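You operate a simulated robot arm through the tools that you are given. There is no shell and no other tool.

You run a simulated robot arm. Do the job below in one go: nothing can be reset, and whatever is moved stays where it is left.

## Task
Put the white tile that says "30" from the top of the red table on the silver ring with red seal and the white tile labelled "45" on top of the bearing carton there. Put one of the relay boxes from the top of the red table on the grey cover there. Take the white block from the top of the red table and leave it in the red tray. Put the clipboard on the top of the cream table away on the top of the desk. Put two of the steel spacers from the top of the cream table on the top of the wooden bench. Take the kit box marked "52" from the top of the steel bench and leave it on the top of the black table. Put the steel pinion from the top of the grey table on the top of the green bench. Stack the blue pouch marked "73" from the top of the white table on top of the blue pouch labelled "62". Take the crumpled paper on the top of the green bench and put it away on the top of the desk. Do these in any order. Set down upright: relay box.

Only the result counts: the job must be done as asked and must still hold three seconds after the hand-in. Knocking over, shifting, dropping, spilling or breaking anything else fails it. A push-on lid holds only when it is set on centred and level and pressed home; a screw cap is set on level and turned clockwise until tight.

## Robot
A 7-joint arm with a three-finger gripper on a trunk, on a base that moves. Base frame: it is fixed to the floor where the robot stands at the start and does not move with it; the origin is under the middle of the robot, x ahead of it, y to its left, z up. Lengths are in mm, angles in degrees, forces in N, time in s.
With the tool pointing down near the work surface it reaches from about 120 to 880 mm from the robot's upright axis, wherever it stands. Its first joint turns from -166.0 to 166.0 degrees. Places, roughly: bearing carton [1750, -250, 750]; blue pouch [3000, 3250, 750]; clipboard [-1250, -2000, 750]; crumpled paper (7x7x5 cm) [2900, 3700, 900]; grey cover (10x10x1 cm) [1900, 200, 800]; kit box [1000, 2250, 1000]; red tray (19x21 cm) [-2980, 160, 860]; relay box [2000, 0, 750]; silver ring with red seal (6x6x3 cm) [2000, 0, 800]; steel pinion [1000, 1750, 750]; steel spacer [-1500, -2250, 750]; top of the black table [4000, 3700, 800]; top of the desk [-4700, 5200, 700]; top of the green bench [3100, 4000, 800]; top of the wooden bench [-2000, 600, 800]; white block [1750, -250, 750]; white tile [2000, -250, 750]. Payload 2.94 kg.
The TCP is the grasp point between the finger pads, 30 mm short of the fingertips. In the tool frame z runs along the fingers and y along their closing line. The gripper opens to 132 mm; its body begins 107 mm behind the TCP.
Orientation is told as [roll, pitch, yaw] about the base's x, y, z axes, in that order, counted from this pose: with the fingers straight down and closing along the base's y, the tool's x points along the base's -x, its y along +y and its z along -z.

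## Interface
- The arm moves only by the tool drive_tool. Its argument "motion" is a list of rows, each a list of 7 numbers: the shift along the tool's x, y, z in units of 500 mm (1.0 is 500 mm), then the turn, a rotation vector about the tool's x, y, z in units of 180 degrees (1.0 is 180 degrees), then the finger opening in mm, from 0 to 132. In form: [[dx, dy, dz, ax, ay, az, fingers], ...]. A call has 1 to 20 rows; each row is the pose to reach, as a shift and turn from the pose commanded when the call began, along the tool's axes at that moment. A call with a number of a shift or a turn outside -1 to 1 is refused whole. A row lasts 0.2 s, in which the tool goes at most 50 mm and 8.6 degrees; a call with a longer step from one row to the next is refused whole, and so is a gripper value outside its range. Where a pose cannot be reached the arm comes as near as it can. A force on the tool above 40 N (or 10 N above the force at the start of the call, whichever is more), or a blocked arm, ends the call early, and 0.2 s more pass. The fingers move at their own pace (about 37.4 mm/s each) and stop on an object; they squeeze with about 43 N. The grip force told is the motor's: it shows also when the fingers shut on nothing. Time passes only in rows, and 0.2 s behind the last, so rows that repeat a pose let the fingers close. It gives the time, the measured TCP pose, the force on the tool (base axes), the opening and the grip force at its end, in the units of the frame above (readings bear some noise), with the torque about the TCP (base axes, N m) and any sound that the robot's microphone picked up.
- Cameras (640 x 400 px; columns grow to the right, rows downward): "scene" is now at [56.6, 167.6, 1761.2]; the picture's right is [-0.24, -0.97, 0.00], its down [-0.58, 0.14, -0.80] and it looks along [0.78, -0.19, -0.59] (base axes); focal length 282 px, centre (320, 200). "wrist" rides on the gripper at [72, 3, -144] in the tool frame; the picture's right is [-0.04, 1.00, 0.00], its down [-0.88, -0.04, -0.48] and it looks along [-0.47, -0.02, 0.88] (tool axes); focal length 256 px, centre (320, 200). There is no depth. A picture from a camera that has moved, and an enlarged one, comes with that camera's place and axes in the base frame and with its lens.
- get_image(camera): a new picture of that camera. It takes no simulated time.
- lift_body(by): moves the trunk up (or, below 0, down) by that many mm; the arm and the scene camera ride with it, the base frame stays. It gives what a move gives, with no picture.
- steer(legs): drives the robot by 1 to 6 legs, each [ahead, left, turn to the left] in mm, mm and degrees, along the robot's own axes; the way and the turn of a leg run together, so that a leg with both is an arc; at most 1500 mm and 180 degrees a leg. The arm and the cameras ride along, it lands a little off, and it stops where it bumps. It gives what a move gives.
- pan_tilt(pan, tilt): turns the head with the scene camera to pan (to the left, within 143 degrees either way) and tilt (down, from -29 to 69), counted from straight ahead of the robot. It gives what a move gives.
- close_up(camera, box): a new picture of the part [left, top, right, bottom] of that camera's present view, enlarged. It takes no simulated time.
- hand_in(): hands the job in; it is judged then, once.

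Nothing tells you exact positions but the pictures and the camera data. Unless the task says otherwise, let go and move clear before handing in.

The tools are called after "Call:" by a JSON object that holds its "op" and its "data". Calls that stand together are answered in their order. drive_tool: Moves the arm, as the interface text tells. Its arguments: {"type":"object","properties":{"motion":{"type":"array"}},"required":["motion"]} The other tools are called the same way: lift_body (by) moves the trunk up or down; steer (legs) drives the base; pan_tilt (pan, tilt) turns the head that bears the scene camera; get_image (camera) takes a picture; close_up (camera, box) takes an enlarged picture of a part of a camera's view; hand_in () hands the job in.

At the start:

```text
clock: 0.0
position: [615.6, -72.0, 1061.2]
tool_rot: [0.0, 0.0, 0.1]
contact_force: [0.1, -0.1, 0.1]
wrist_torque: [0.02, 0.03, -0.02]
grip_width: 131.8
grasp_force: 0.2
trunk travel left (down, up): [-250.0, 290.0]
robot x, y, heading: [-3.3, -2.3, -0.0]
head pan, tilt (commanded): [-14.0, 36.5]
```

scene: 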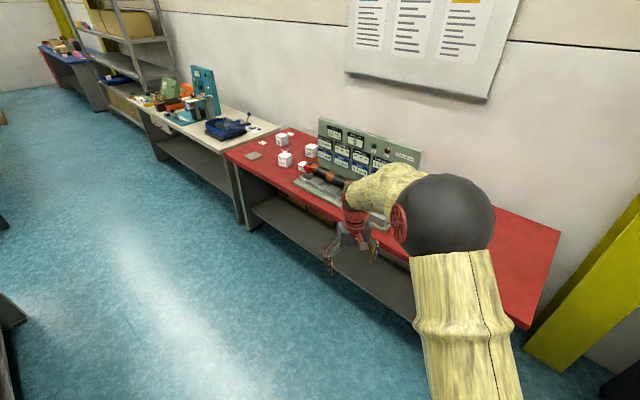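
wrist: 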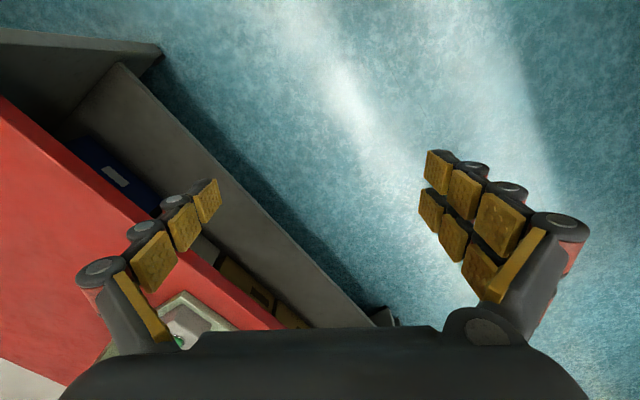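

I see the red table ahead with white boxes and a green panel, and a cream-topped table to its left. I will look around with the head first to map the room before moving.

Call:
{"op": "close_up", "data": {"camera": "scene", "box": [220, 100, 440, 240]}}

Call:
{"op": "close_up", "data": {"camera": "scene", "box": [30, 0, 290, 160]}}

```text
2.86 times, centred on (330, 170) of scene
camera zoom: at [56.6, 167.6, 1761.2], right [-0.24, -0.97, 0.0], down [-0.58, 0.14, -0.8], along [0.78, -0.19, -0.59], focal length 806 px, centre (291, 286)
```

zoom: 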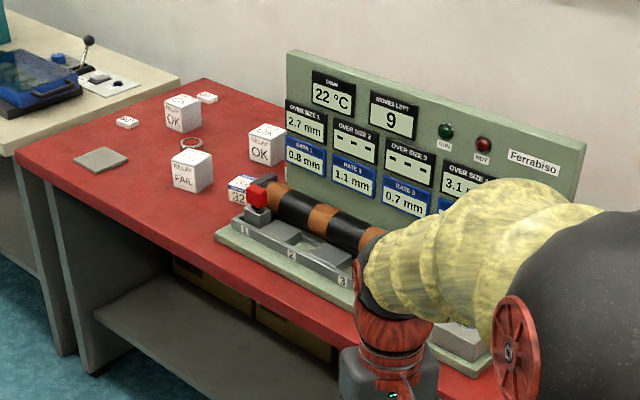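

```text
2.46 times, centred on (160, 80) of scene
camera zoom: at [56.6, 167.6, 1761.2], right [-0.24, -0.97, 0.0], down [-0.58, 0.14, -0.8], along [0.78, -0.19, -0.59], focal length 695 px, centre (714, 495)
```

zoom: 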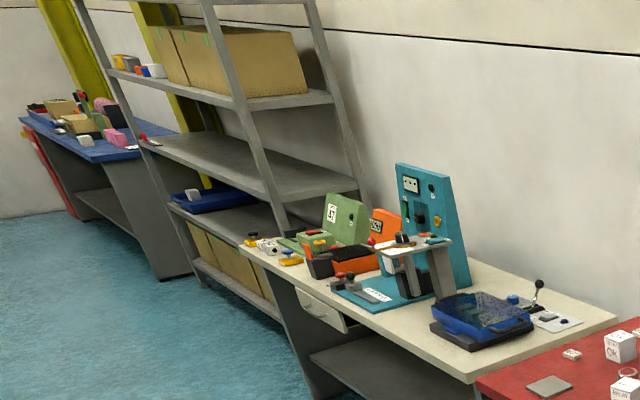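

The red table has relay boxes, small tiles, a ring and a grey cover at its left end. Now I pan to view the rest of the room.

Call:
{"op": "pan_tilt", "data": {"pan": 45, "tilt": 20}}

Call:
{"op": "get_image", "data": {"camera": "scene"}}

Call:
{"op": "pan_tilt", "data": {"pan": 100, "tilt": 20}}

Call:
{"op": "get_image", "data": {"camera": "scene"}}

Call:
{"op": "pan_tilt", "data": {"pan": 143, "tilt": 20}}

Call:
{"op": "get_image", "data": {"camera": "scene"}}

Call:
{"op": "pan_tilt", "data": {"pan": -70, "tilt": 20}}

Call:
{"op": "get_image", "data": {"camera": "scene"}}

Call:
{"op": "pan_tilt", "data": {"pan": -135, "tilt": 20}}

Call:
{"op": "get_image", "data": {"camera": "scene"}}

```text
clock: 1.3
position: [616.7, -73.0, 1060.8]
tool_rot: [0.0, 0.1, 0.0]
contact_force: [0.8, 0.7, -0.1]
wrist_torque: [0.01, -0.04, 0.0]
grip_width: 131.9
grasp_force: 0.0
trunk travel left (down, up): [-250.0, 290.0]
robot x, y, heading: [-0.4, 2.5, 0.1]
head pan, tilt (commanded): [45.0, 20.0]
```

```text
taken
camera scene: at [37.8, 254.4, 1787.2], right [0.71, -0.71, 0.0], down [-0.24, -0.24, -0.94], along [0.66, 0.66, -0.34], focal length 282 px, centre (320, 200)
```

scene: 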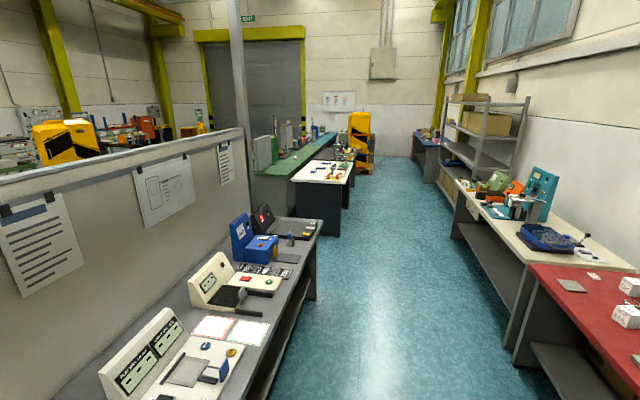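

```text
clock: 2.5
position: [616.4, -72.3, 1061.3]
tool_rot: [0.0, 0.0, 0.0]
contact_force: [0.1, -0.6, 0.0]
wrist_torque: [-0.01, -0.01, 0.02]
grip_width: 131.9
grasp_force: 0.1
trunk travel left (down, up): [-250.0, 290.0]
robot x, y, heading: [-0.7, -2.7, 0.0]
head pan, tilt (commanded): [100.0, 20.0]
```

```text
taken
camera scene: at [-44.2, 280.4, 1787.3], right [0.98, 0.17, 0.0], down [0.06, -0.34, -0.94], along [-0.16, 0.93, -0.34], focal length 282 px, centre (320, 200)
```

scene: 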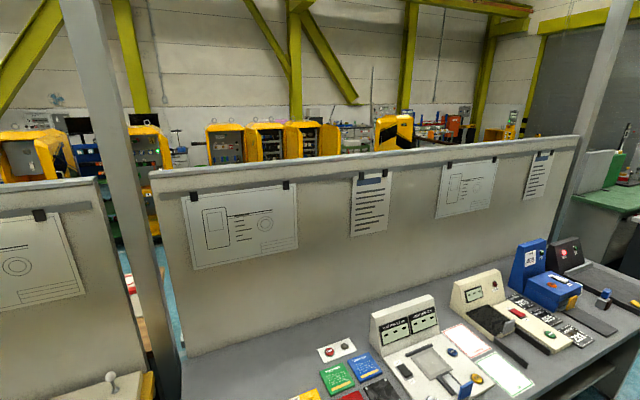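

```text
clock: 3.6
position: [616.8, -72.6, 1060.9]
tool_rot: [0.0, 0.0, 0.0]
contact_force: [-0.4, -0.1, 0.1]
wrist_torque: [0.01, 0.02, -0.01]
grip_width: 132.1
grasp_force: 0.0
trunk travel left (down, up): [-250.0, 290.0]
robot x, y, heading: [-1.6, 2.4, 0.3]
head pan, tilt (commanded): [143.0, 20.0]
```

```text
taken
camera scene: at [-102.4, 244.8, 1787.3], right [0.6, 0.8, 0.0], down [0.27, -0.21, -0.94], along [-0.75, 0.57, -0.34], focal length 282 px, centre (320, 200)
```

scene: 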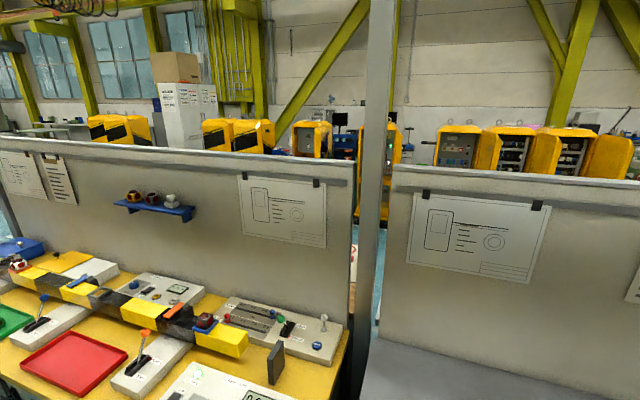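

```text
clock: 6.7
position: [616.0, -72.7, 1062.1]
tool_rot: [0.0, 0.0, 0.0]
contact_force: [-0.9, 0.0, 0.0]
wrist_torque: [0.0, 0.0, 0.05]
grip_width: 131.9
grasp_force: 0.1
trunk travel left (down, up): [-250.0, 290.0]
robot x, y, heading: [0.6, 0.3, -0.2]
head pan, tilt (commanded): [-70.0, 20.0]
```

```text
taken
camera scene: at [3.8, 101.1, 1787.3], right [-0.94, -0.34, 0.0], down [-0.12, 0.32, -0.94], along [0.32, -0.88, -0.34], focal length 282 px, centre (320, 200)
```

scene: 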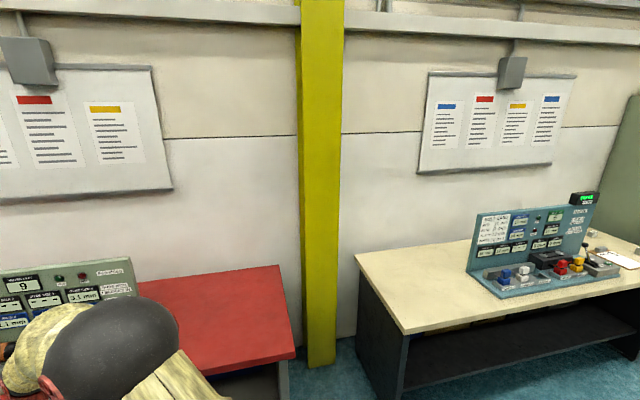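

```text
clock: 8.1
position: [616.1, -72.0, 1061.0]
tool_rot: [-0.1, 0.0, 0.0]
contact_force: [-0.5, -0.2, 0.0]
wrist_torque: [0.01, 0.04, -0.01]
grip_width: 132.0
grasp_force: 0.0
trunk travel left (down, up): [-250.0, 290.0]
robot x, y, heading: [-0.6, 3.2, -0.1]
head pan, tilt (commanded): [-135.0, 20.0]
```

```text
taken
camera scene: at [-93.9, 122.7, 1787.3], right [-0.71, 0.71, 0.0], down [0.24, 0.24, -0.94], along [-0.66, -0.67, -0.34], focal length 282 px, centre (320, 200)
```

scene: 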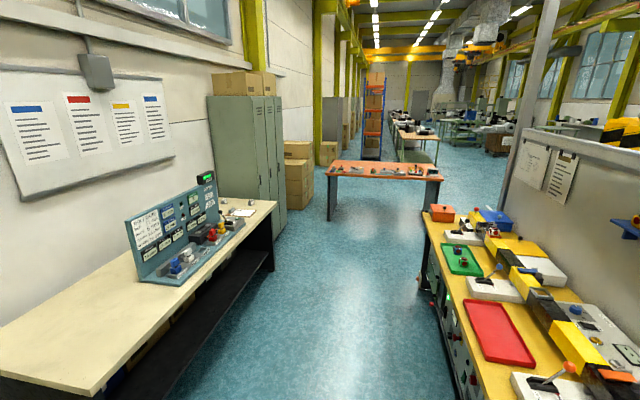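

The room is turned by about 33° relative to the base frame, and the aisle runs along [0.84, 0.54]. I will drive down the aisle to stand opposite the tiles on the red table.

Call:
{"op": "steer", "data": {"legs": [[0, 0, 32.6], [1500, 0, 0], [180, 0, 0]]}}

Call:
{"op": "pan_tilt", "data": {"pan": -70, "tilt": 40}}

Call:
{"op": "get_image", "data": {"camera": "scene"}}

Call:
{"op": "pan_tilt", "data": {"pan": 0, "tilt": 25}}

Call:
{"op": "get_image", "data": {"camera": "scene"}}

Call:
{"op": "pan_tilt", "data": {"pan": 60, "tilt": 25}}

Call:
{"op": "get_image", "data": {"camera": "scene"}}

```text
clock: 18.1
position: [1966.6, 1156.6, 1060.8]
tool_rot: [0.0, 0.1, 32.2]
contact_force: [0.3, 1.0, 0.0]
wrist_torque: [-0.05, 0.0, 0.03]
grip_width: 131.8
grasp_force: 0.2
trunk travel left (down, up): [-250.0, 290.0]
robot x, y, heading: [1405.8, 891.3, 32.2]
head pan, tilt (commanded): [-135.0, 20.0]
```

```text
clock: 19.5
position: [1967.1, 1155.0, 1059.4]
tool_rot: [0.0, 0.1, 32.2]
contact_force: [0.6, 0.2, 0.0]
wrist_torque: [-0.01, -0.01, 0.03]
grip_width: 132.1
grasp_force: 0.1
trunk travel left (down, up): [-250.0, 290.0]
robot x, y, heading: [1404.6, 889.5, 32.1]
head pan, tilt (commanded): [-70.0, 40.0]
```

```text
taken
camera scene: at [1348.2, 981.7, 1755.9], right [-0.61, -0.79, 0.0], down [-0.51, 0.39, -0.77], along [0.6, -0.47, -0.64], focal length 282 px, centre (320, 200)
```

scene: 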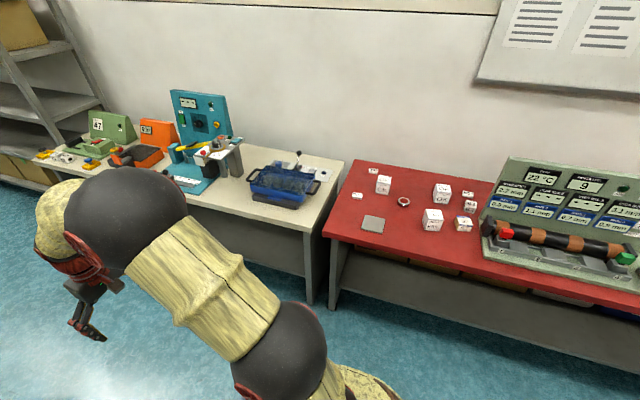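

```text
clock: 20.9
position: [1965.8, 1158.0, 1059.9]
tool_rot: [0.0, 0.1, 32.2]
contact_force: [0.2, -0.7, -0.5]
wrist_torque: [-0.01, -0.01, 0.02]
grip_width: 131.8
grasp_force: 0.1
trunk travel left (down, up): [-250.0, 290.0]
robot x, y, heading: [1406.9, 890.7, 32.1]
head pan, tilt (commanded): [0.0, 25.0]
```

```text
taken
camera scene: at [1359.1, 1082.9, 1779.2], right [0.53, -0.85, 0.0], down [-0.36, -0.23, -0.91], along [0.77, 0.48, -0.42], focal length 282 px, centre (320, 200)
```

scene: 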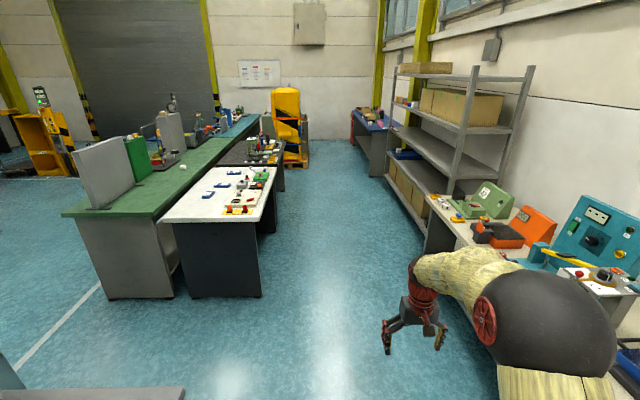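

```text
clock: 22.2
position: [1966.6, 1156.5, 1060.2]
tool_rot: [-0.1, 0.1, 32.3]
contact_force: [-0.1, 0.0, -0.3]
wrist_torque: [0.02, -0.01, -0.03]
grip_width: 132.1
grasp_force: 0.1
trunk travel left (down, up): [-250.0, 290.0]
robot x, y, heading: [1404.7, 890.7, 32.0]
head pan, tilt (commanded): [60.0, 25.0]
```

```text
taken
camera scene: at [1277.7, 1125.9, 1779.2], right [1.0, 0.04, 0.0], down [0.02, -0.42, -0.91], along [-0.03, 0.91, -0.42], focal length 282 px, centre (320, 200)
```

scene: 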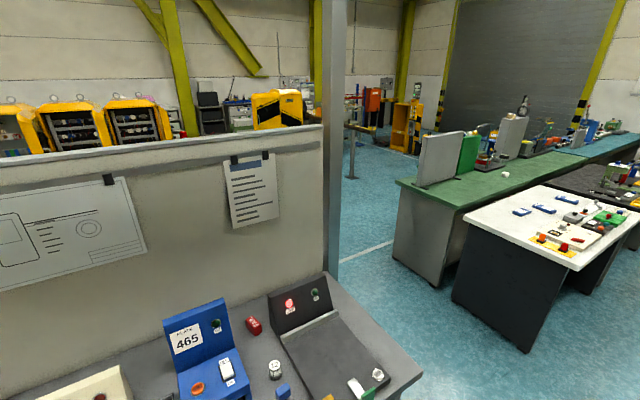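

The red table's items are visible now: ring, grey cover, three or four boxes and small tiles. I'll turn to face this table, move up to it, and zoom on the labels.

Call:
{"op": "steer", "data": {"legs": [[0, 0, -90], [400, 0, 0]]}}

Call:
{"op": "pan_tilt", "data": {"pan": 0, "tilt": 50}}

Call:
{"op": "get_image", "data": {"camera": "scene"}}

Call:
{"op": "get_image", "data": {"camera": "wrist"}}

```text
clock: 28.5
position: [1879.5, -13.4, 1060.8]
tool_rot: [0.0, 0.0, -58.2]
contact_force: [-0.1, 0.1, -0.8]
wrist_torque: [0.01, 0.01, -0.01]
grip_width: 132.0
grasp_force: 0.1
trunk travel left (down, up): [-250.0, 290.0]
robot x, y, heading: [1619.8, 548.8, -58.4]
head pan, tilt (commanded): [60.0, 25.0]
```

```text
clock: 29.8
position: [1879.8, -13.6, 1061.0]
tool_rot: [0.1, 0.1, -58.3]
contact_force: [-0.2, 1.0, 0.0]
wrist_torque: [-0.02, -0.01, -0.03]
grip_width: 131.9
grasp_force: 0.0
trunk travel left (down, up): [-250.0, 290.0]
robot x, y, heading: [1617.9, 550.4, -58.4]
head pan, tilt (commanded): [0.0, 50.0]
```

```text
taken
camera scene: at [1804.7, 607.7, 1741.7], right [-0.85, -0.53, 0.0], down [-0.4, 0.65, -0.64], along [0.34, -0.55, -0.77], focal length 282 px, centre (320, 200)
```

scene: 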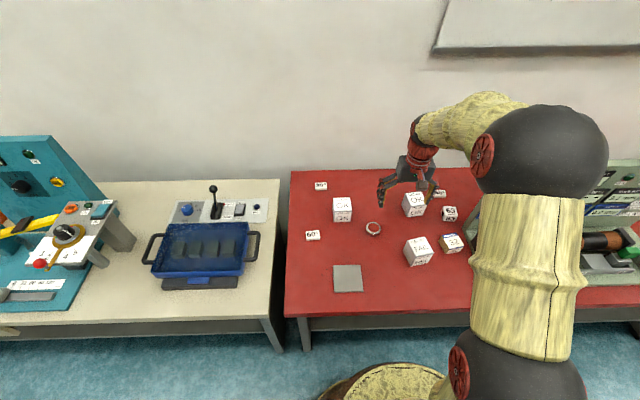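

```text
taken
camera wrist: at [1847.3, 49.8, 1204.3], right [0.87, 0.49, 0.0], down [0.43, -0.77, 0.47], along [0.23, -0.41, -0.88], focal length 256 px, centre (320, 200)
```

wrist: 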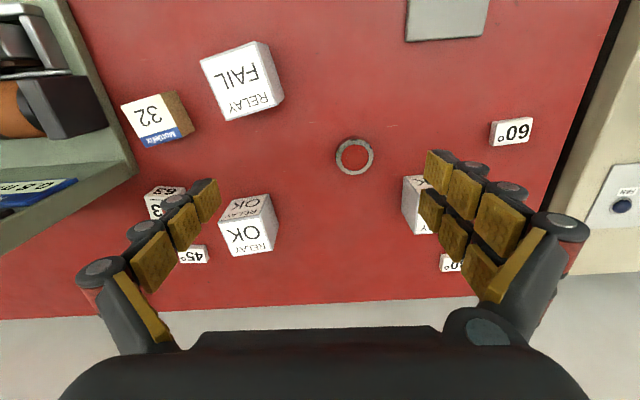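

I see the carton "32", block "63", three relay boxes, the ring, the cover and tiles (45°, 60°, and probably 30°). I zoom on the wrist view to read the labels.

Call:
{"op": "close_up", "data": {"camera": "wrist", "box": [400, 100, 560, 290]}}

Call:
{"op": "close_up", "data": {"camera": "wrist", "box": [100, 60, 300, 290]}}

Call:
{"op": "close_up", "data": {"camera": "scene", "box": [290, 160, 480, 300]}}

```text
2.11 times, centred on (480, 195) of wrist
camera zoom: at [1847.3, 49.8, 1204.3], right [0.87, 0.49, 0.0], down [0.43, -0.77, 0.47], along [0.23, -0.41, -0.88], focal length 539 px, centre (-17, 210)
```

zoom: 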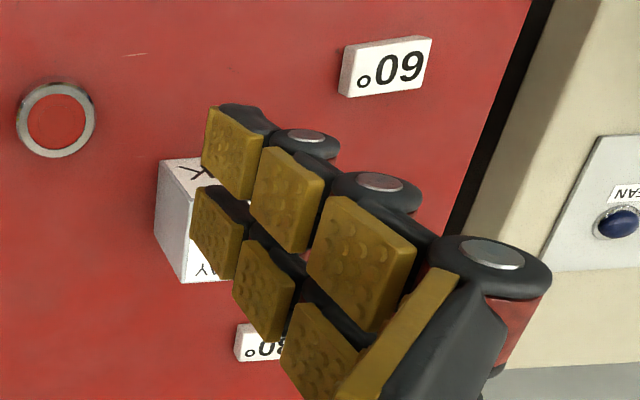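

```text
1.74 times, centred on (200, 175) of wrist
camera zoom: at [1847.3, 49.8, 1204.3], right [0.87, 0.49, 0.0], down [0.43, -0.77, 0.47], along [0.23, -0.41, -0.88], focal length 445 px, centre (529, 244)
```

zoom: 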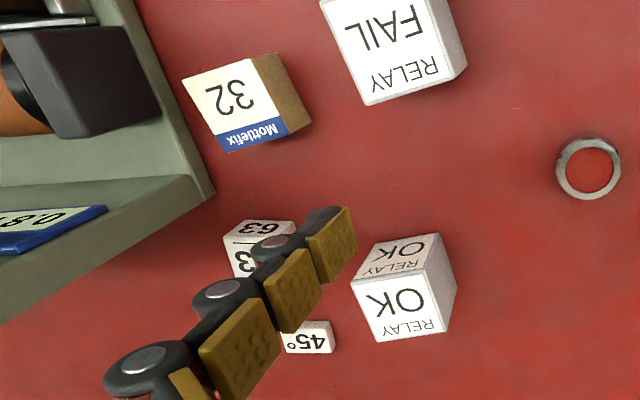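

```text
2.86 times, centred on (385, 230) of scene
camera zoom: at [1804.7, 607.7, 1741.7], right [-0.85, -0.53, 0.0], down [-0.4, 0.65, -0.64], along [0.34, -0.55, -0.77], focal length 806 px, centre (134, 114)
```

zoom: 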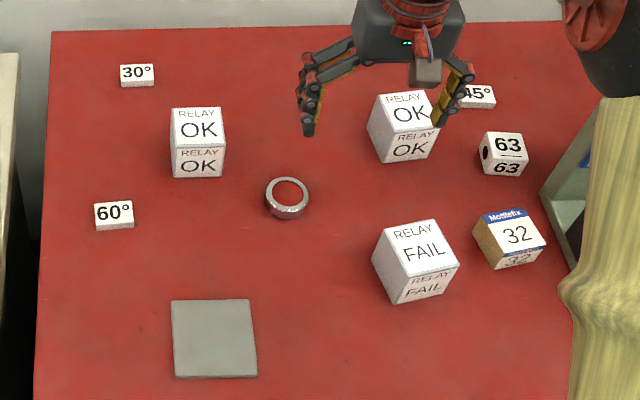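

Tile 30° sits at about (2250, -125) and the table top is at about z = 800. I need to be roughly 100 mm closer, so I check the clearance between my base and the table edge first.

Call:
{"op": "pan_tilt", "data": {"pan": 10, "tilt": 69}}

Call:
{"op": "get_image", "data": {"camera": "scene"}}

```text
clock: 30.6
position: [1881.6, -12.7, 1061.0]
tool_rot: [0.0, 0.1, -58.2]
contact_force: [-0.5, -0.8, -0.2]
wrist_torque: [-0.02, 0.0, 0.0]
grip_width: 132.0
grasp_force: 0.3
trunk travel left (down, up): [-250.0, 290.0]
robot x, y, heading: [1616.6, 550.1, -58.0]
head pan, tilt (commanded): [10.0, 68.8]
```

```text
taken
camera scene: at [1801.3, 631.4, 1719.8], right [-0.75, -0.67, 0.0], down [-0.62, 0.69, -0.36], along [0.24, -0.27, -0.93], focal length 282 px, centre (320, 200)
```

scene: 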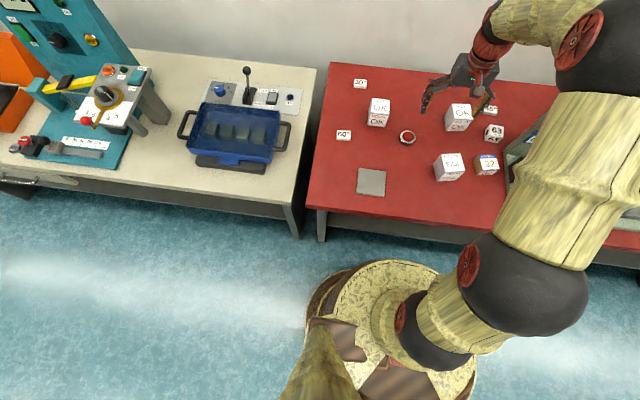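

The base front is roughly 300 mm ahead of its axis, leaving about 125 mm to the table edge. I move 70 mm ahead and 100 mm left, then look with the wrist camera.

Call:
{"op": "steer", "data": {"legs": [[70, 100, 0]]}}

Call:
{"op": "pan_tilt", "data": {"pan": 0, "tilt": 55}}

Call:
{"op": "get_image", "data": {"camera": "wrist"}}

Call:
{"op": "get_image", "data": {"camera": "scene"}}

```text
clock: 31.9
position: [2004.4, -17.9, 1060.3]
tool_rot: [0.0, 0.1, -58.1]
contact_force: [0.7, -1.0, 1.1]
wrist_torque: [0.0, 0.02, 0.02]
grip_width: 131.9
grasp_force: 0.1
trunk travel left (down, up): [-250.0, 290.0]
robot x, y, heading: [1742.9, 540.8, -58.0]
head pan, tilt (commanded): [10.0, 68.8]
```

```text
clock: 32.6
position: [2004.6, -18.4, 1060.3]
tool_rot: [0.0, 0.1, -58.0]
contact_force: [0.5, 1.1, -0.1]
wrist_torque: [0.0, 0.01, -0.02]
grip_width: 131.8
grasp_force: 0.0
trunk travel left (down, up): [-250.0, 290.0]
robot x, y, heading: [1741.0, 544.6, -57.9]
head pan, tilt (commanded): [0.0, 55.0]
```

```text
taken
camera wrist: at [1971.0, 44.4, 1204.2], right [0.87, 0.49, 0.0], down [0.43, -0.77, 0.47], along [0.23, -0.41, -0.88], focal length 256 px, centre (320, 200)
```

wrist: 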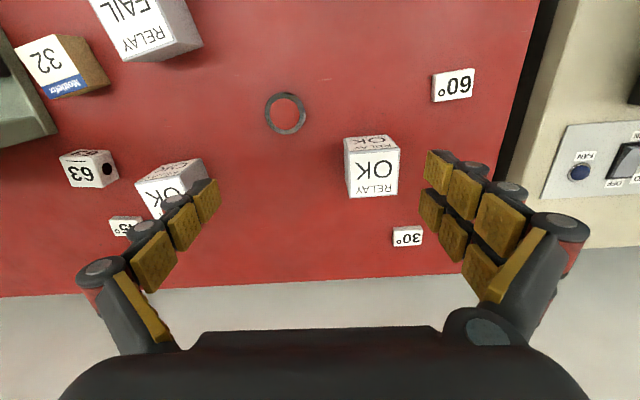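

```text
taken
camera scene: at [1924.8, 606.3, 1735.1], right [-0.85, -0.53, 0.0], down [-0.43, 0.7, -0.57], along [0.3, -0.49, -0.82], focal length 282 px, centre (320, 200)
```

scene: 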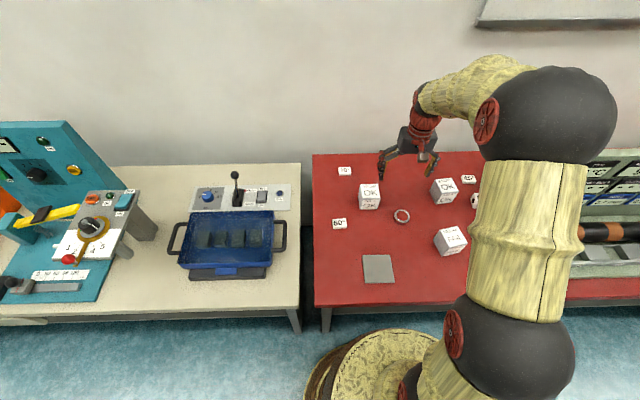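

Tile 30° is now clearly in the wrist view. I zoom in to get its pose.

Call:
{"op": "close_up", "data": {"camera": "wrist", "box": [340, 180, 440, 260]}}

Call:
{"op": "close_up", "data": {"camera": "wrist", "box": [240, 70, 340, 150]}}

```text
5.00 times, centred on (390, 220) of wrist
camera zoom: at [1971.0, 44.4, 1204.2], right [0.87, 0.49, 0.0], down [0.43, -0.77, 0.47], along [0.23, -0.41, -0.88], focal length 1280 px, centre (-30, 100)
```

zoom: 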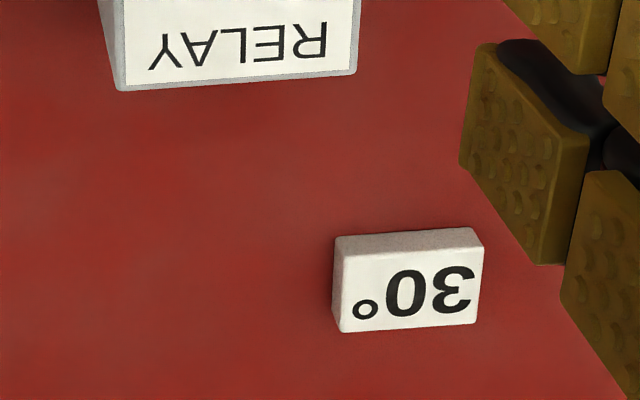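

```text
5.00 times, centred on (290, 110) of wrist
camera zoom: at [1971.0, 44.4, 1204.2], right [0.87, 0.49, 0.0], down [0.43, -0.77, 0.47], along [0.23, -0.41, -0.88], focal length 1280 px, centre (470, 650)
```

zoom: 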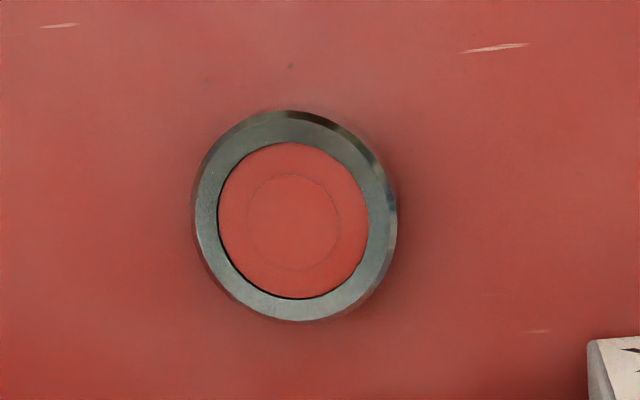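

Tile 30° (about 54 × 36 mm) is about 228 mm ahead and 158 mm left of the tool. I move above it, staying high over the relay boxes, then look again.

Call:
{"op": "drive_tool", "data": {"motion": [[-0.0759, 0.0525, 0.02, 0, 0, -0.0034, 120], [-0.1517, 0.1051, 0.04, 0, 0, -0.0069, 110], [-0.2276, 0.1576, 0.06, 0, 0, -0.0103, 100], [-0.3035, 0.2101, 0.08, 0, 0, -0.0137, 100], [-0.3793, 0.2627, 0.1, 0, 0, -0.0172, 100], [-0.4552, 0.3152, 0.12, 0, 0, -0.0206, 100], [-0.4552, 0.3152, 0.12, 0, 0, -0.0206, 100]]}}

Call:
{"op": "get_image", "data": {"camera": "wrist"}}

```text
clock: 34.2
position: [2259.6, -127.8, 1000.5]
tool_rot: [0.0, 0.1, -54.3]
contact_force: [-0.3, -0.3, -0.3]
wrist_torque: [0.02, 0.02, -0.03]
grip_width: 100.2
grasp_force: 0.0
trunk travel left (down, up): [-250.0, 290.0]
robot x, y, heading: [1739.0, 542.5, -58.2]
head pan, tilt (commanded): [0.0, 55.0]
```

```text
taken
camera wrist: at [2222.2, -68.6, 1143.8], right [0.84, 0.55, 0.0], down [0.48, -0.74, 0.47], along [0.26, -0.4, -0.88], focal length 256 px, centre (320, 200)
```

wrist: 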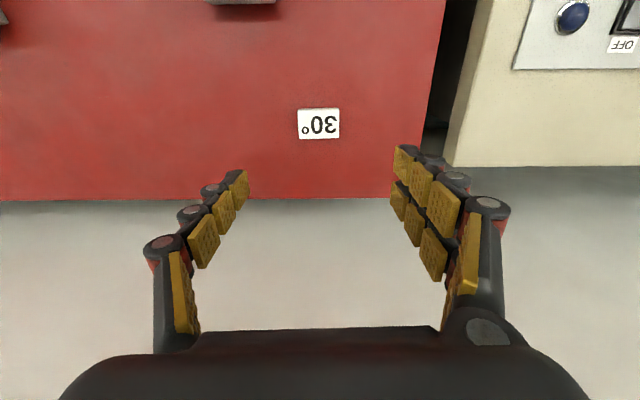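

The tile is centred between the fingers. I descend to just above the table and close on it.

Call:
{"op": "drive_tool", "data": {"motion": [[0, 0, 0.09, 0, 0, 0, 100], [0, 0, 0.18, 0, 0, 0, 90], [0, 0, 0.26, 0, 0, 0, 80], [0, 0, 0.31, 0, 0, 0, 80], [0, 0, 0.331, 0, 0, 0, 80], [0, 0, 0.331, 0, 0, 0, 80]]}}

Call:
{"op": "get_image", "data": {"camera": "wrist"}}

```text
clock: 35.6
position: [2260.6, -129.3, 832.5]
tool_rot: [-0.1, 0.1, -54.4]
contact_force: [-0.6, 0.1, -0.7]
wrist_torque: [-0.03, 0.02, -0.01]
grip_width: 79.9
grasp_force: 0.0
trunk travel left (down, up): [-250.0, 290.0]
robot x, y, heading: [1739.5, 539.0, -58.0]
head pan, tilt (commanded): [0.0, 55.0]
```

```text
taken
camera wrist: at [2222.3, -68.9, 977.1], right [0.84, 0.55, 0.0], down [0.48, -0.74, 0.47], along [0.26, -0.4, -0.88], focal length 256 px, centre (320, 200)
```

wrist: 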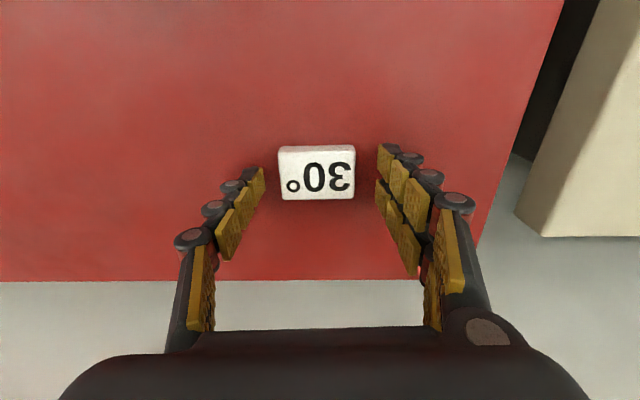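

The tile is between the finger tips without contact. I close the fingers now.

Call:
{"op": "drive_tool", "data": {"motion": [[0, 0, 0, 0, 0, 0, 60], [0, 0, 0, 0, 0, 0, 45], [0, 0, 0, 0, 0, 0, 40], [0, 0, 0, 0, 0, 0, 40], [0, 0, 0, 0, 0, 0, 40]]}}

Call:
{"op": "get_image", "data": {"camera": "wrist"}}

```text
clock: 36.8
position: [2259.2, -130.0, 833.1]
tool_rot: [0.1, 0.1, -54.4]
contact_force: [0.2, -0.7, 0.8]
wrist_torque: [-0.01, -0.01, 0.0]
grip_width: 50.5
grasp_force: 40.2
trunk travel left (down, up): [-250.0, 290.0]
robot x, y, heading: [1735.9, 543.5, -58.0]
head pan, tilt (commanded): [0.0, 55.0]
```

```text
taken
camera wrist: at [2222.3, -68.8, 977.3], right [0.84, 0.55, 0.0], down [0.48, -0.74, 0.47], along [0.26, -0.4, -0.88], focal length 256 px, centre (320, 200)
```

wrist: 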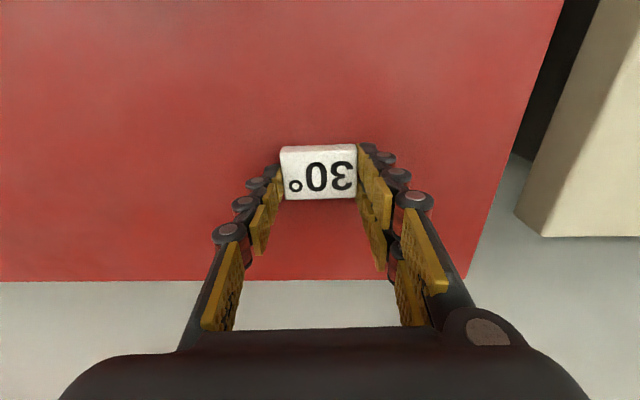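

The tile is held (50.5 mm wide). I lift it and carry it over the ring at about (1957, -36).

Call:
{"op": "drive_tool", "data": {"motion": [[0, 0, -0.05, 0, 0, 0, 40], [0, 0, -0.14, 0, 0, 0, 40], [0, 0, -0.23, 0, 0, 0, 40], [0, 0, -0.32, 0, 0, 0, 40], [0.0722, -0.0548, -0.334, 0, 0, 0, 40], [0.1443, -0.1095, -0.334, 0, 0, 0, 40], [0.2165, -0.1643, -0.334, 0, 0, 0, 40], [0.2887, -0.2191, -0.334, 0, 0, 0, 40], [0.3609, -0.2739, -0.334, 0, 0, 0, 40], [0.433, -0.3286, -0.334, 0, 0, 0, 40], [0.5052, -0.3834, -0.334, 0, 0, 0, 40], [0.5052, -0.3834, -0.334, 0, 0, 0, 40]]}}

Call:
{"op": "get_image", "data": {"camera": "wrist"}}

Call:
{"op": "get_image", "data": {"camera": "scene"}}

```text
clock: 39.4
position: [1955.5, -33.8, 1000.1]
tool_rot: [0.0, 0.1, -54.3]
contact_force: [-0.3, 0.6, 0.0]
wrist_torque: [-0.02, -0.01, 0.02]
grip_width: 50.3
grasp_force: 42.7
trunk travel left (down, up): [-250.0, 290.0]
robot x, y, heading: [1738.1, 545.1, -58.0]
head pan, tilt (commanded): [0.0, 55.0]
```

```text
taken
camera wrist: at [1918.1, 26.2, 1143.9], right [0.84, 0.55, 0.0], down [0.48, -0.74, 0.47], along [0.26, -0.4, -0.88], focal length 256 px, centre (320, 200)
```

wrist: 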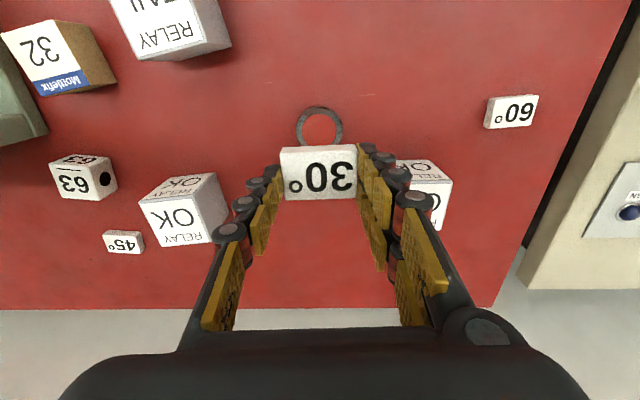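

```text
taken
camera scene: at [1924.6, 606.3, 1735.2], right [-0.85, -0.53, 0.0], down [-0.43, 0.7, -0.57], along [0.3, -0.49, -0.82], focal length 282 px, centre (320, 200)
```

scene: 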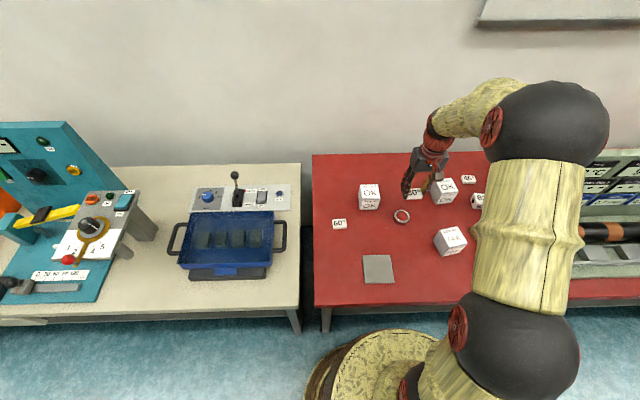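

The tile hangs over the ring. I zoom in to refine the alignment before lowering.

Call:
{"op": "close_up", "data": {"camera": "wrist", "box": [270, 90, 370, 210]}}

```text
3.33 times, centred on (320, 150) of wrist
camera zoom: at [1918.1, 26.2, 1143.9], right [0.84, 0.55, 0.0], down [0.48, -0.74, 0.47], along [0.26, -0.4, -0.88], focal length 853 px, centre (320, 367)
```

zoom: 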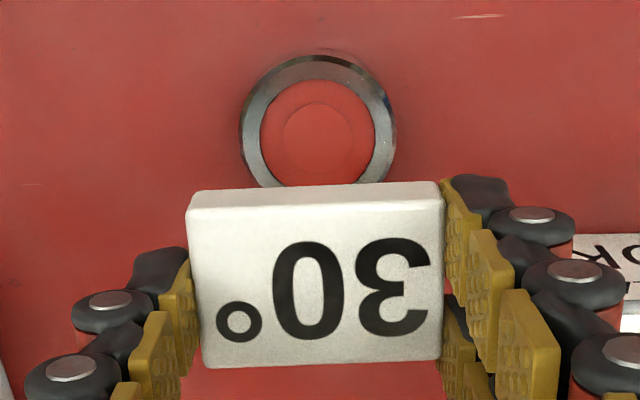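

The ring centre is about 1 mm from the tool axis, and the tile sits 4 mm toward me. I shift 5 mm ahead and lower to just above the ring.

Call:
{"op": "drive_tool", "data": {"motion": [[-0.01, -0.002, 0.06, 0, 0, 0, 40], [-0.01, -0.002, 0.14, 0, 0, 0, 40], [-0.01, -0.002, 0.21, 0, 0, 0, 40], [-0.01, -0.002, 0.25, 0, 0, 0, 40], [-0.01, -0.002, 0.262, 0, 0, 0, 40], [-0.01, -0.002, 0.262, 0, 0, 0, 40]]}}

Call:
{"op": "drive_tool", "data": {"motion": [[0, 0, 0.004, 0, 0, 0, 40], [0, 0, 0.006, 0, 0, 0, 40], [0, 0, 0.008, 0, 0, 0, 40], [0, 0, 0.008, 0, 0, 0, 40]]}}

Call:
{"op": "get_image", "data": {"camera": "wrist"}}

```text
clock: 40.8
position: [1958.5, -38.1, 870.1]
tool_rot: [0.1, 0.1, -54.4]
contact_force: [-0.1, 0.1, -0.9]
wrist_torque: [0.01, -0.02, -0.01]
grip_width: 50.5
grasp_force: 42.5
trunk travel left (down, up): [-250.0, 290.0]
robot x, y, heading: [1741.8, 546.6, -58.1]
head pan, tilt (commanded): [0.0, 55.0]
```

```text
clock: 41.8
position: [1958.2, -39.2, 866.4]
tool_rot: [0.1, 0.2, -54.4]
contact_force: [0.0, 0.2, -0.9]
wrist_torque: [-0.01, -0.01, 0.0]
grip_width: 50.6
grasp_force: 43.3
trunk travel left (down, up): [-250.0, 290.0]
robot x, y, heading: [1736.7, 543.2, -58.0]
head pan, tilt (commanded): [0.0, 55.0]
```

```text
taken
camera wrist: at [1920.4, 21.4, 1010.2], right [0.84, 0.55, 0.0], down [0.48, -0.74, 0.47], along [0.26, -0.4, -0.88], focal length 256 px, centre (320, 200)
```

wrist: 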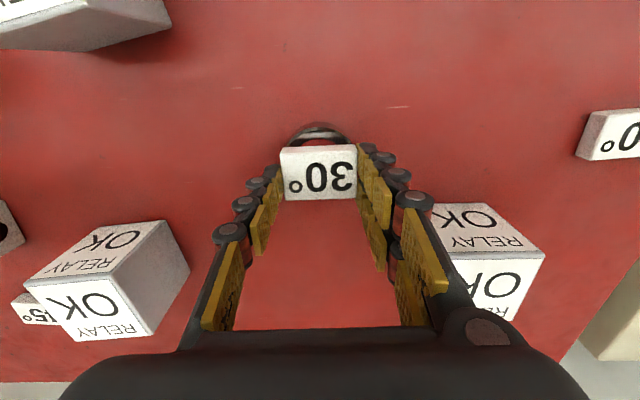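

The tile is just above the ring. I continue down in small steps watching the force.

Call:
{"op": "drive_tool", "data": {"motion": [[0, 0, 0.002, 0, 0, 0, 40], [0, 0, 0.004, 0, 0, 0, 40], [0, 0, 0.004, 0, 0, 0, 40]]}}

Call:
{"op": "drive_tool", "data": {"motion": [[0, 0, 0.002, 0, 0, 0, 40], [0, 0, 0.003, 0, 0, 0, 40], [0, 0, 0.003, 0, 0, 0, 40]]}}

Call:
{"op": "close_up", "data": {"camera": "wrist", "box": [250, 90, 390, 220]}}

```text
clock: 42.6
position: [1957.1, -38.4, 864.5]
tool_rot: [0.0, 0.1, -54.5]
contact_force: [0.3, -0.2, -0.6]
wrist_torque: [-0.01, 0.01, 0.01]
grip_width: 50.4
grasp_force: 43.4
trunk travel left (down, up): [-250.0, 290.0]
robot x, y, heading: [1740.8, 541.8, -58.2]
head pan, tilt (commanded): [0.0, 55.0]
```

```text
clock: 43.4
position: [1957.4, -39.2, 863.6]
tool_rot: [-0.1, 0.1, -54.4]
contact_force: [0.1, -0.3, 0.0]
wrist_torque: [0.01, 0.04, 0.0]
grip_width: 50.6
grasp_force: 43.2
trunk travel left (down, up): [-250.0, 290.0]
robot x, y, heading: [1740.2, 540.2, -58.1]
head pan, tilt (commanded): [0.0, 55.0]
```

```text
3.08 times, centred on (320, 155) of wrist
camera zoom: at [1920.1, 21.5, 1007.2], right [0.84, 0.55, 0.0], down [0.48, -0.74, 0.47], along [0.26, -0.4, -0.88], focal length 788 px, centre (320, 338)
```

zoom: 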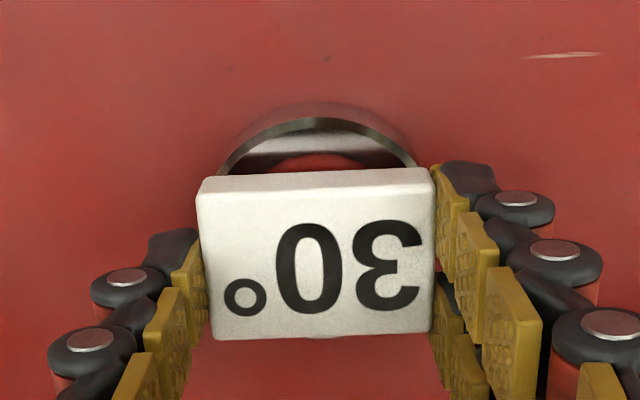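

No contact yet. I keep descending in millimetre steps.

Call:
{"op": "drive_tool", "data": {"motion": [[0, 0, 0.002, 0, 0, 0, 40], [0, 0, 0.004, 0, 0, 0, 40], [0, 0, 0.004, 0, 0, 0, 40]]}}

Call:
{"op": "drive_tool", "data": {"motion": [[0, 0, 0.002, 0, 0, 0, 40], [0, 0, 0.003, 0, 0, 0, 40], [0, 0, 0.003, 0, 0, 0, 40]]}}

Call:
{"op": "close_up", "data": {"camera": "wrist", "box": [250, 90, 390, 220]}}

```text
clock: 44.2
position: [1957.5, -39.0, 861.1]
tool_rot: [0.0, 0.2, -54.4]
contact_force: [0.6, 0.1, -1.0]
wrist_torque: [-0.02, -0.01, 0.0]
grip_width: 50.4
grasp_force: 43.4
trunk travel left (down, up): [-250.0, 290.0]
robot x, y, heading: [1739.0, 540.2, -58.1]
head pan, tilt (commanded): [0.0, 55.0]
```

```text
clock: 45.0
position: [1955.7, -39.5, 860.0]
tool_rot: [0.0, 0.1, -54.4]
contact_force: [-0.7, 0.2, -0.3]
wrist_torque: [-0.03, 0.01, -0.01]
grip_width: 50.6
grasp_force: 42.7
trunk travel left (down, up): [-250.0, 290.0]
robot x, y, heading: [1738.4, 547.9, -58.3]
head pan, tilt (commanded): [0.0, 55.0]
```

```text
3.08 times, centred on (320, 155) of wrist
camera zoom: at [1919.9, 21.4, 1003.7], right [0.84, 0.55, 0.0], down [0.48, -0.74, 0.47], along [0.26, -0.4, -0.88], focal length 788 px, centre (320, 338)
```

zoom: 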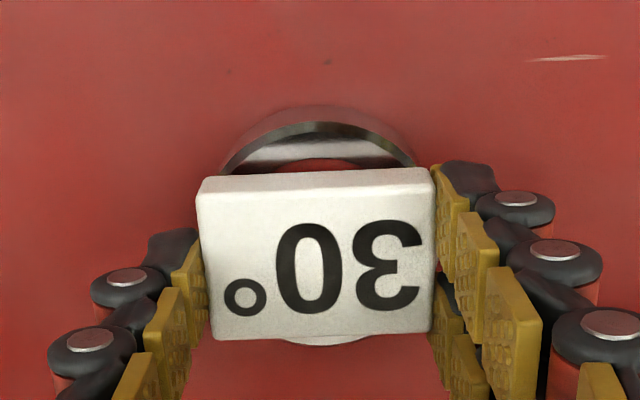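

Still hovering; the ring is well centred under the tile. I continue lowering.

Call:
{"op": "drive_tool", "data": {"motion": [[0, 0, 0.002, 0, 0, 0, 40], [0, 0, 0.004, 0, 0, 0, 40], [0, 0, 0.004, 0, 0, 0, 40]]}}

Call:
{"op": "drive_tool", "data": {"motion": [[0, 0, 0.002, 0, 0, 0, 40], [0, 0, 0.004, 0, 0, 0, 40], [0, 0, 0.004, 0, 0, 0, 40]]}}

Call:
{"op": "close_up", "data": {"camera": "wrist", "box": [250, 90, 390, 220]}}

```text
clock: 45.8
position: [1958.0, -38.2, 857.8]
tool_rot: [0.0, 0.0, -54.4]
contact_force: [-0.2, -0.4, -0.9]
wrist_torque: [-0.01, 0.01, -0.01]
grip_width: 50.5
grasp_force: 42.9
trunk travel left (down, up): [-250.0, 290.0]
robot x, y, heading: [1742.0, 544.4, -58.0]
head pan, tilt (commanded): [0.0, 55.0]
```

```text
clock: 46.6
position: [1957.3, -38.2, 856.0]
tool_rot: [0.0, 0.1, -54.4]
contact_force: [0.3, -0.3, -0.6]
wrist_torque: [-0.02, 0.02, 0.0]
grip_width: 51.0
grasp_force: 42.9
trunk travel left (down, up): [-250.0, 290.0]
robot x, y, heading: [1738.7, 545.9, -57.6]
head pan, tilt (commanded): [0.0, 55.0]
```

```text
3.08 times, centred on (320, 155) of wrist
camera zoom: at [1920.1, 21.5, 1000.2], right [0.84, 0.55, 0.0], down [0.48, -0.74, 0.47], along [0.26, -0.4, -0.88], focal length 788 px, centre (320, 338)
```

zoom: 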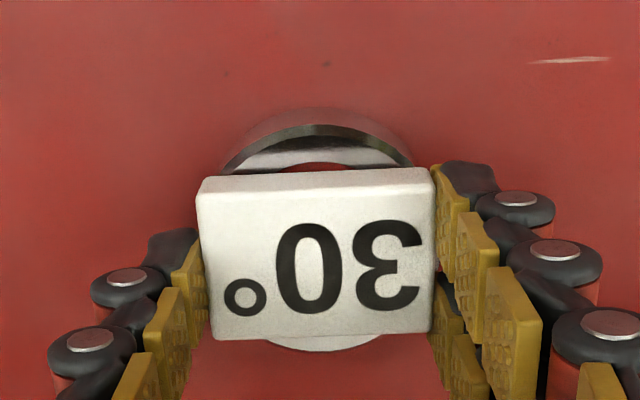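

Still no contact; the ring is lower than I assumed. I continue carefully.

Call:
{"op": "drive_tool", "data": {"motion": [[0, 0, 0.002, 0, 0, 0, 40], [0, 0, 0.004, 0, 0, 0, 40], [0, 0, 0.004, 0, 0, 0, 40]]}}

Call:
{"op": "drive_tool", "data": {"motion": [[0, 0, 0.002, 0, 0, 0, 40], [0, 0, 0.004, 0, 0, 0, 40], [0, 0, 0.004, 0, 0, 0, 40]]}}

Call:
{"op": "close_up", "data": {"camera": "wrist", "box": [250, 90, 390, 220]}}

```text
clock: 47.4
position: [1957.7, -38.4, 854.2]
tool_rot: [0.0, -0.1, -54.3]
contact_force: [-0.6, 2.5, 12.1]
wrist_torque: [0.14, 0.1, -0.01]
grip_width: 50.3
grasp_force: 43.2
trunk travel left (down, up): [-250.0, 290.0]
robot x, y, heading: [1742.4, 543.0, -58.0]
head pan, tilt (commanded): [0.0, 55.0]
```

```text
clock: 48.2
position: [1956.9, -39.2, 854.2]
tool_rot: [0.0, -0.2, -54.3]
contact_force: [0.7, 4.7, 35.3]
wrist_torque: [0.56, 0.18, 0.0]
grip_width: 50.7
grasp_force: 43.2
trunk travel left (down, up): [-250.0, 290.0]
robot x, y, heading: [1740.8, 545.0, -57.9]
head pan, tilt (commanded): [0.0, 55.0]
```

```text
3.08 times, centred on (320, 155) of wrist
camera zoom: at [1919.9, 22.1, 998.3], right [0.84, 0.55, 0.0], down [0.48, -0.73, 0.48], along [0.26, -0.4, -0.88], focal length 788 px, centre (320, 338)
```

zoom: 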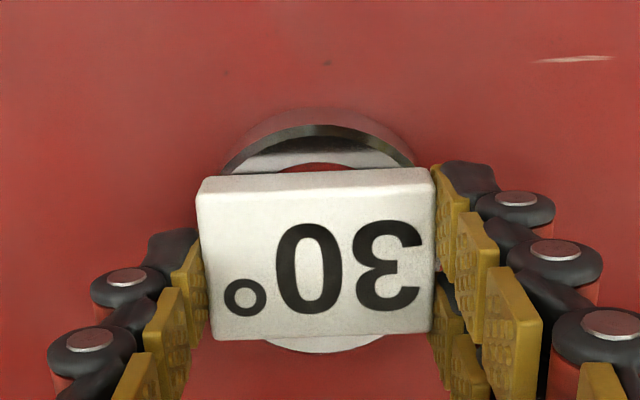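

Contact made at z ≈ 854 with 35 N. I relieve the pressure, open the fingers, and rise.

Call:
{"op": "drive_tool", "data": {"motion": [[0, 0, -0.002, 0, 0, 0, 40], [0, 0, -0.004, 0, 0, 0, 40], [0, 0, -0.004, 0, 0, 0, 50], [0, 0, -0.004, 0, 0, 0, 60], [0, 0, -0.004, 0, 0, 0, 80], [0, 0, -0.004, 0, 0, 0, 80]]}}

Call:
{"op": "get_image", "data": {"camera": "wrist"}}

```text
clock: 49.6
position: [1957.0, -38.8, 851.9]
tool_rot: [0.1, 0.1, -54.4]
contact_force: [0.5, 0.0, -0.1]
wrist_torque: [0.0, -0.01, 0.0]
grip_width: 79.7
grasp_force: 0.1
trunk travel left (down, up): [-250.0, 290.0]
robot x, y, heading: [1739.0, 539.4, -58.3]
head pan, tilt (commanded): [0.0, 55.0]
```

```text
taken
camera wrist: at [1920.2, 21.8, 996.8], right [0.84, 0.55, 0.0], down [0.48, -0.74, 0.47], along [0.26, -0.4, -0.88], focal length 256 px, centre (320, 200)
```

wrist: 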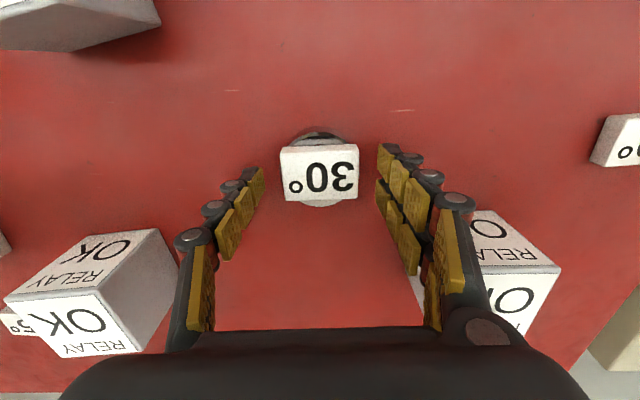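

The tile rests on the ring. I raise the tool clear, then shift the base right to reach the 45° tile.

Call:
{"op": "drive_tool", "data": {"motion": [[0, 0, -0.05, 0, 0, 0, 80], [0, 0, -0.14, 0, 0, 0, 80], [0, 0, -0.23, 0, 0, 0, 80], [0, 0, -0.32, 0, 0, 0, 80], [0, 0, -0.4, 0, 0, 0, 90], [0, 0, -0.4, 0, 0, 0, 90]]}}

Call:
{"op": "close_up", "data": {"camera": "wrist", "box": [240, 70, 400, 190]}}

Call:
{"op": "steer", "data": {"legs": [[0, -150, 0]]}}

Call:
{"op": "get_image", "data": {"camera": "wrist"}}

Call:
{"op": "get_image", "data": {"camera": "scene"}}

```text
clock: 51.0
position: [1958.4, -38.5, 1052.2]
tool_rot: [-0.1, 0.2, -54.4]
contact_force: [0.4, 0.5, -0.3]
wrist_torque: [-0.02, 0.02, -0.01]
grip_width: 89.7
grasp_force: 0.0
trunk travel left (down, up): [-250.0, 290.0]
robot x, y, heading: [1743.4, 542.8, -58.3]
head pan, tilt (commanded): [0.0, 55.0]
```

```text
3.33 times, centred on (320, 130) of wrist
camera zoom: at [1921.0, 22.0, 1196.6], right [0.84, 0.55, 0.0], down [0.48, -0.74, 0.47], along [0.26, -0.4, -0.88], focal length 853 px, centre (320, 433)
```

zoom: 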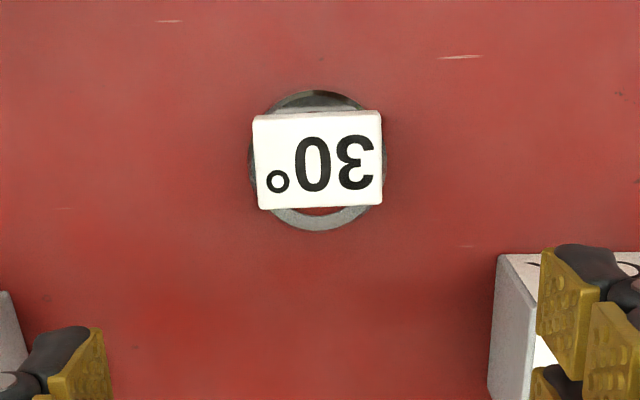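

```text
clock: 52.4
position: [1830.1, -120.0, 1053.0]
tool_rot: [0.0, 0.1, -54.3]
contact_force: [-0.5, -0.2, 0.2]
wrist_torque: [0.06, -0.05, -0.03]
grip_width: 89.9
grasp_force: 0.0
trunk travel left (down, up): [-250.0, 290.0]
robot x, y, heading: [1610.9, 463.8, -57.7]
head pan, tilt (commanded): [0.0, 55.0]
```

```text
taken
camera wrist: at [1792.4, -58.5, 1196.3], right [0.84, 0.55, 0.0], down [0.48, -0.74, 0.47], along [0.26, -0.4, -0.88], focal length 256 px, centre (320, 200)
```

wrist: 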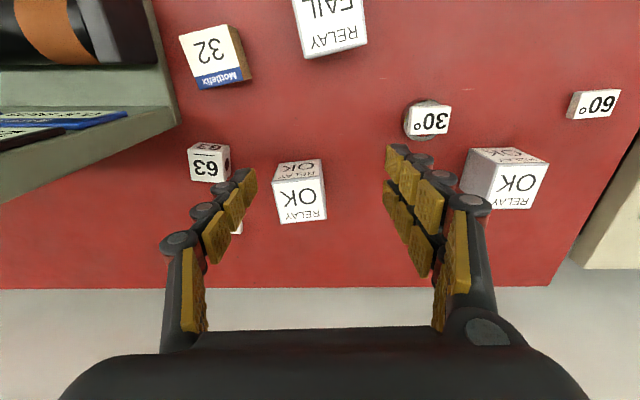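

```text
taken
camera scene: at [1795.7, 525.8, 1735.3], right [-0.85, -0.53, 0.0], down [-0.43, 0.7, -0.57], along [0.3, -0.49, -0.82], focal length 282 px, centre (320, 200)
```

scene: 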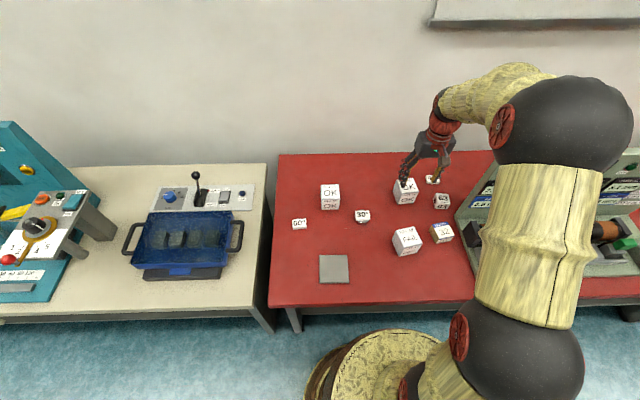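

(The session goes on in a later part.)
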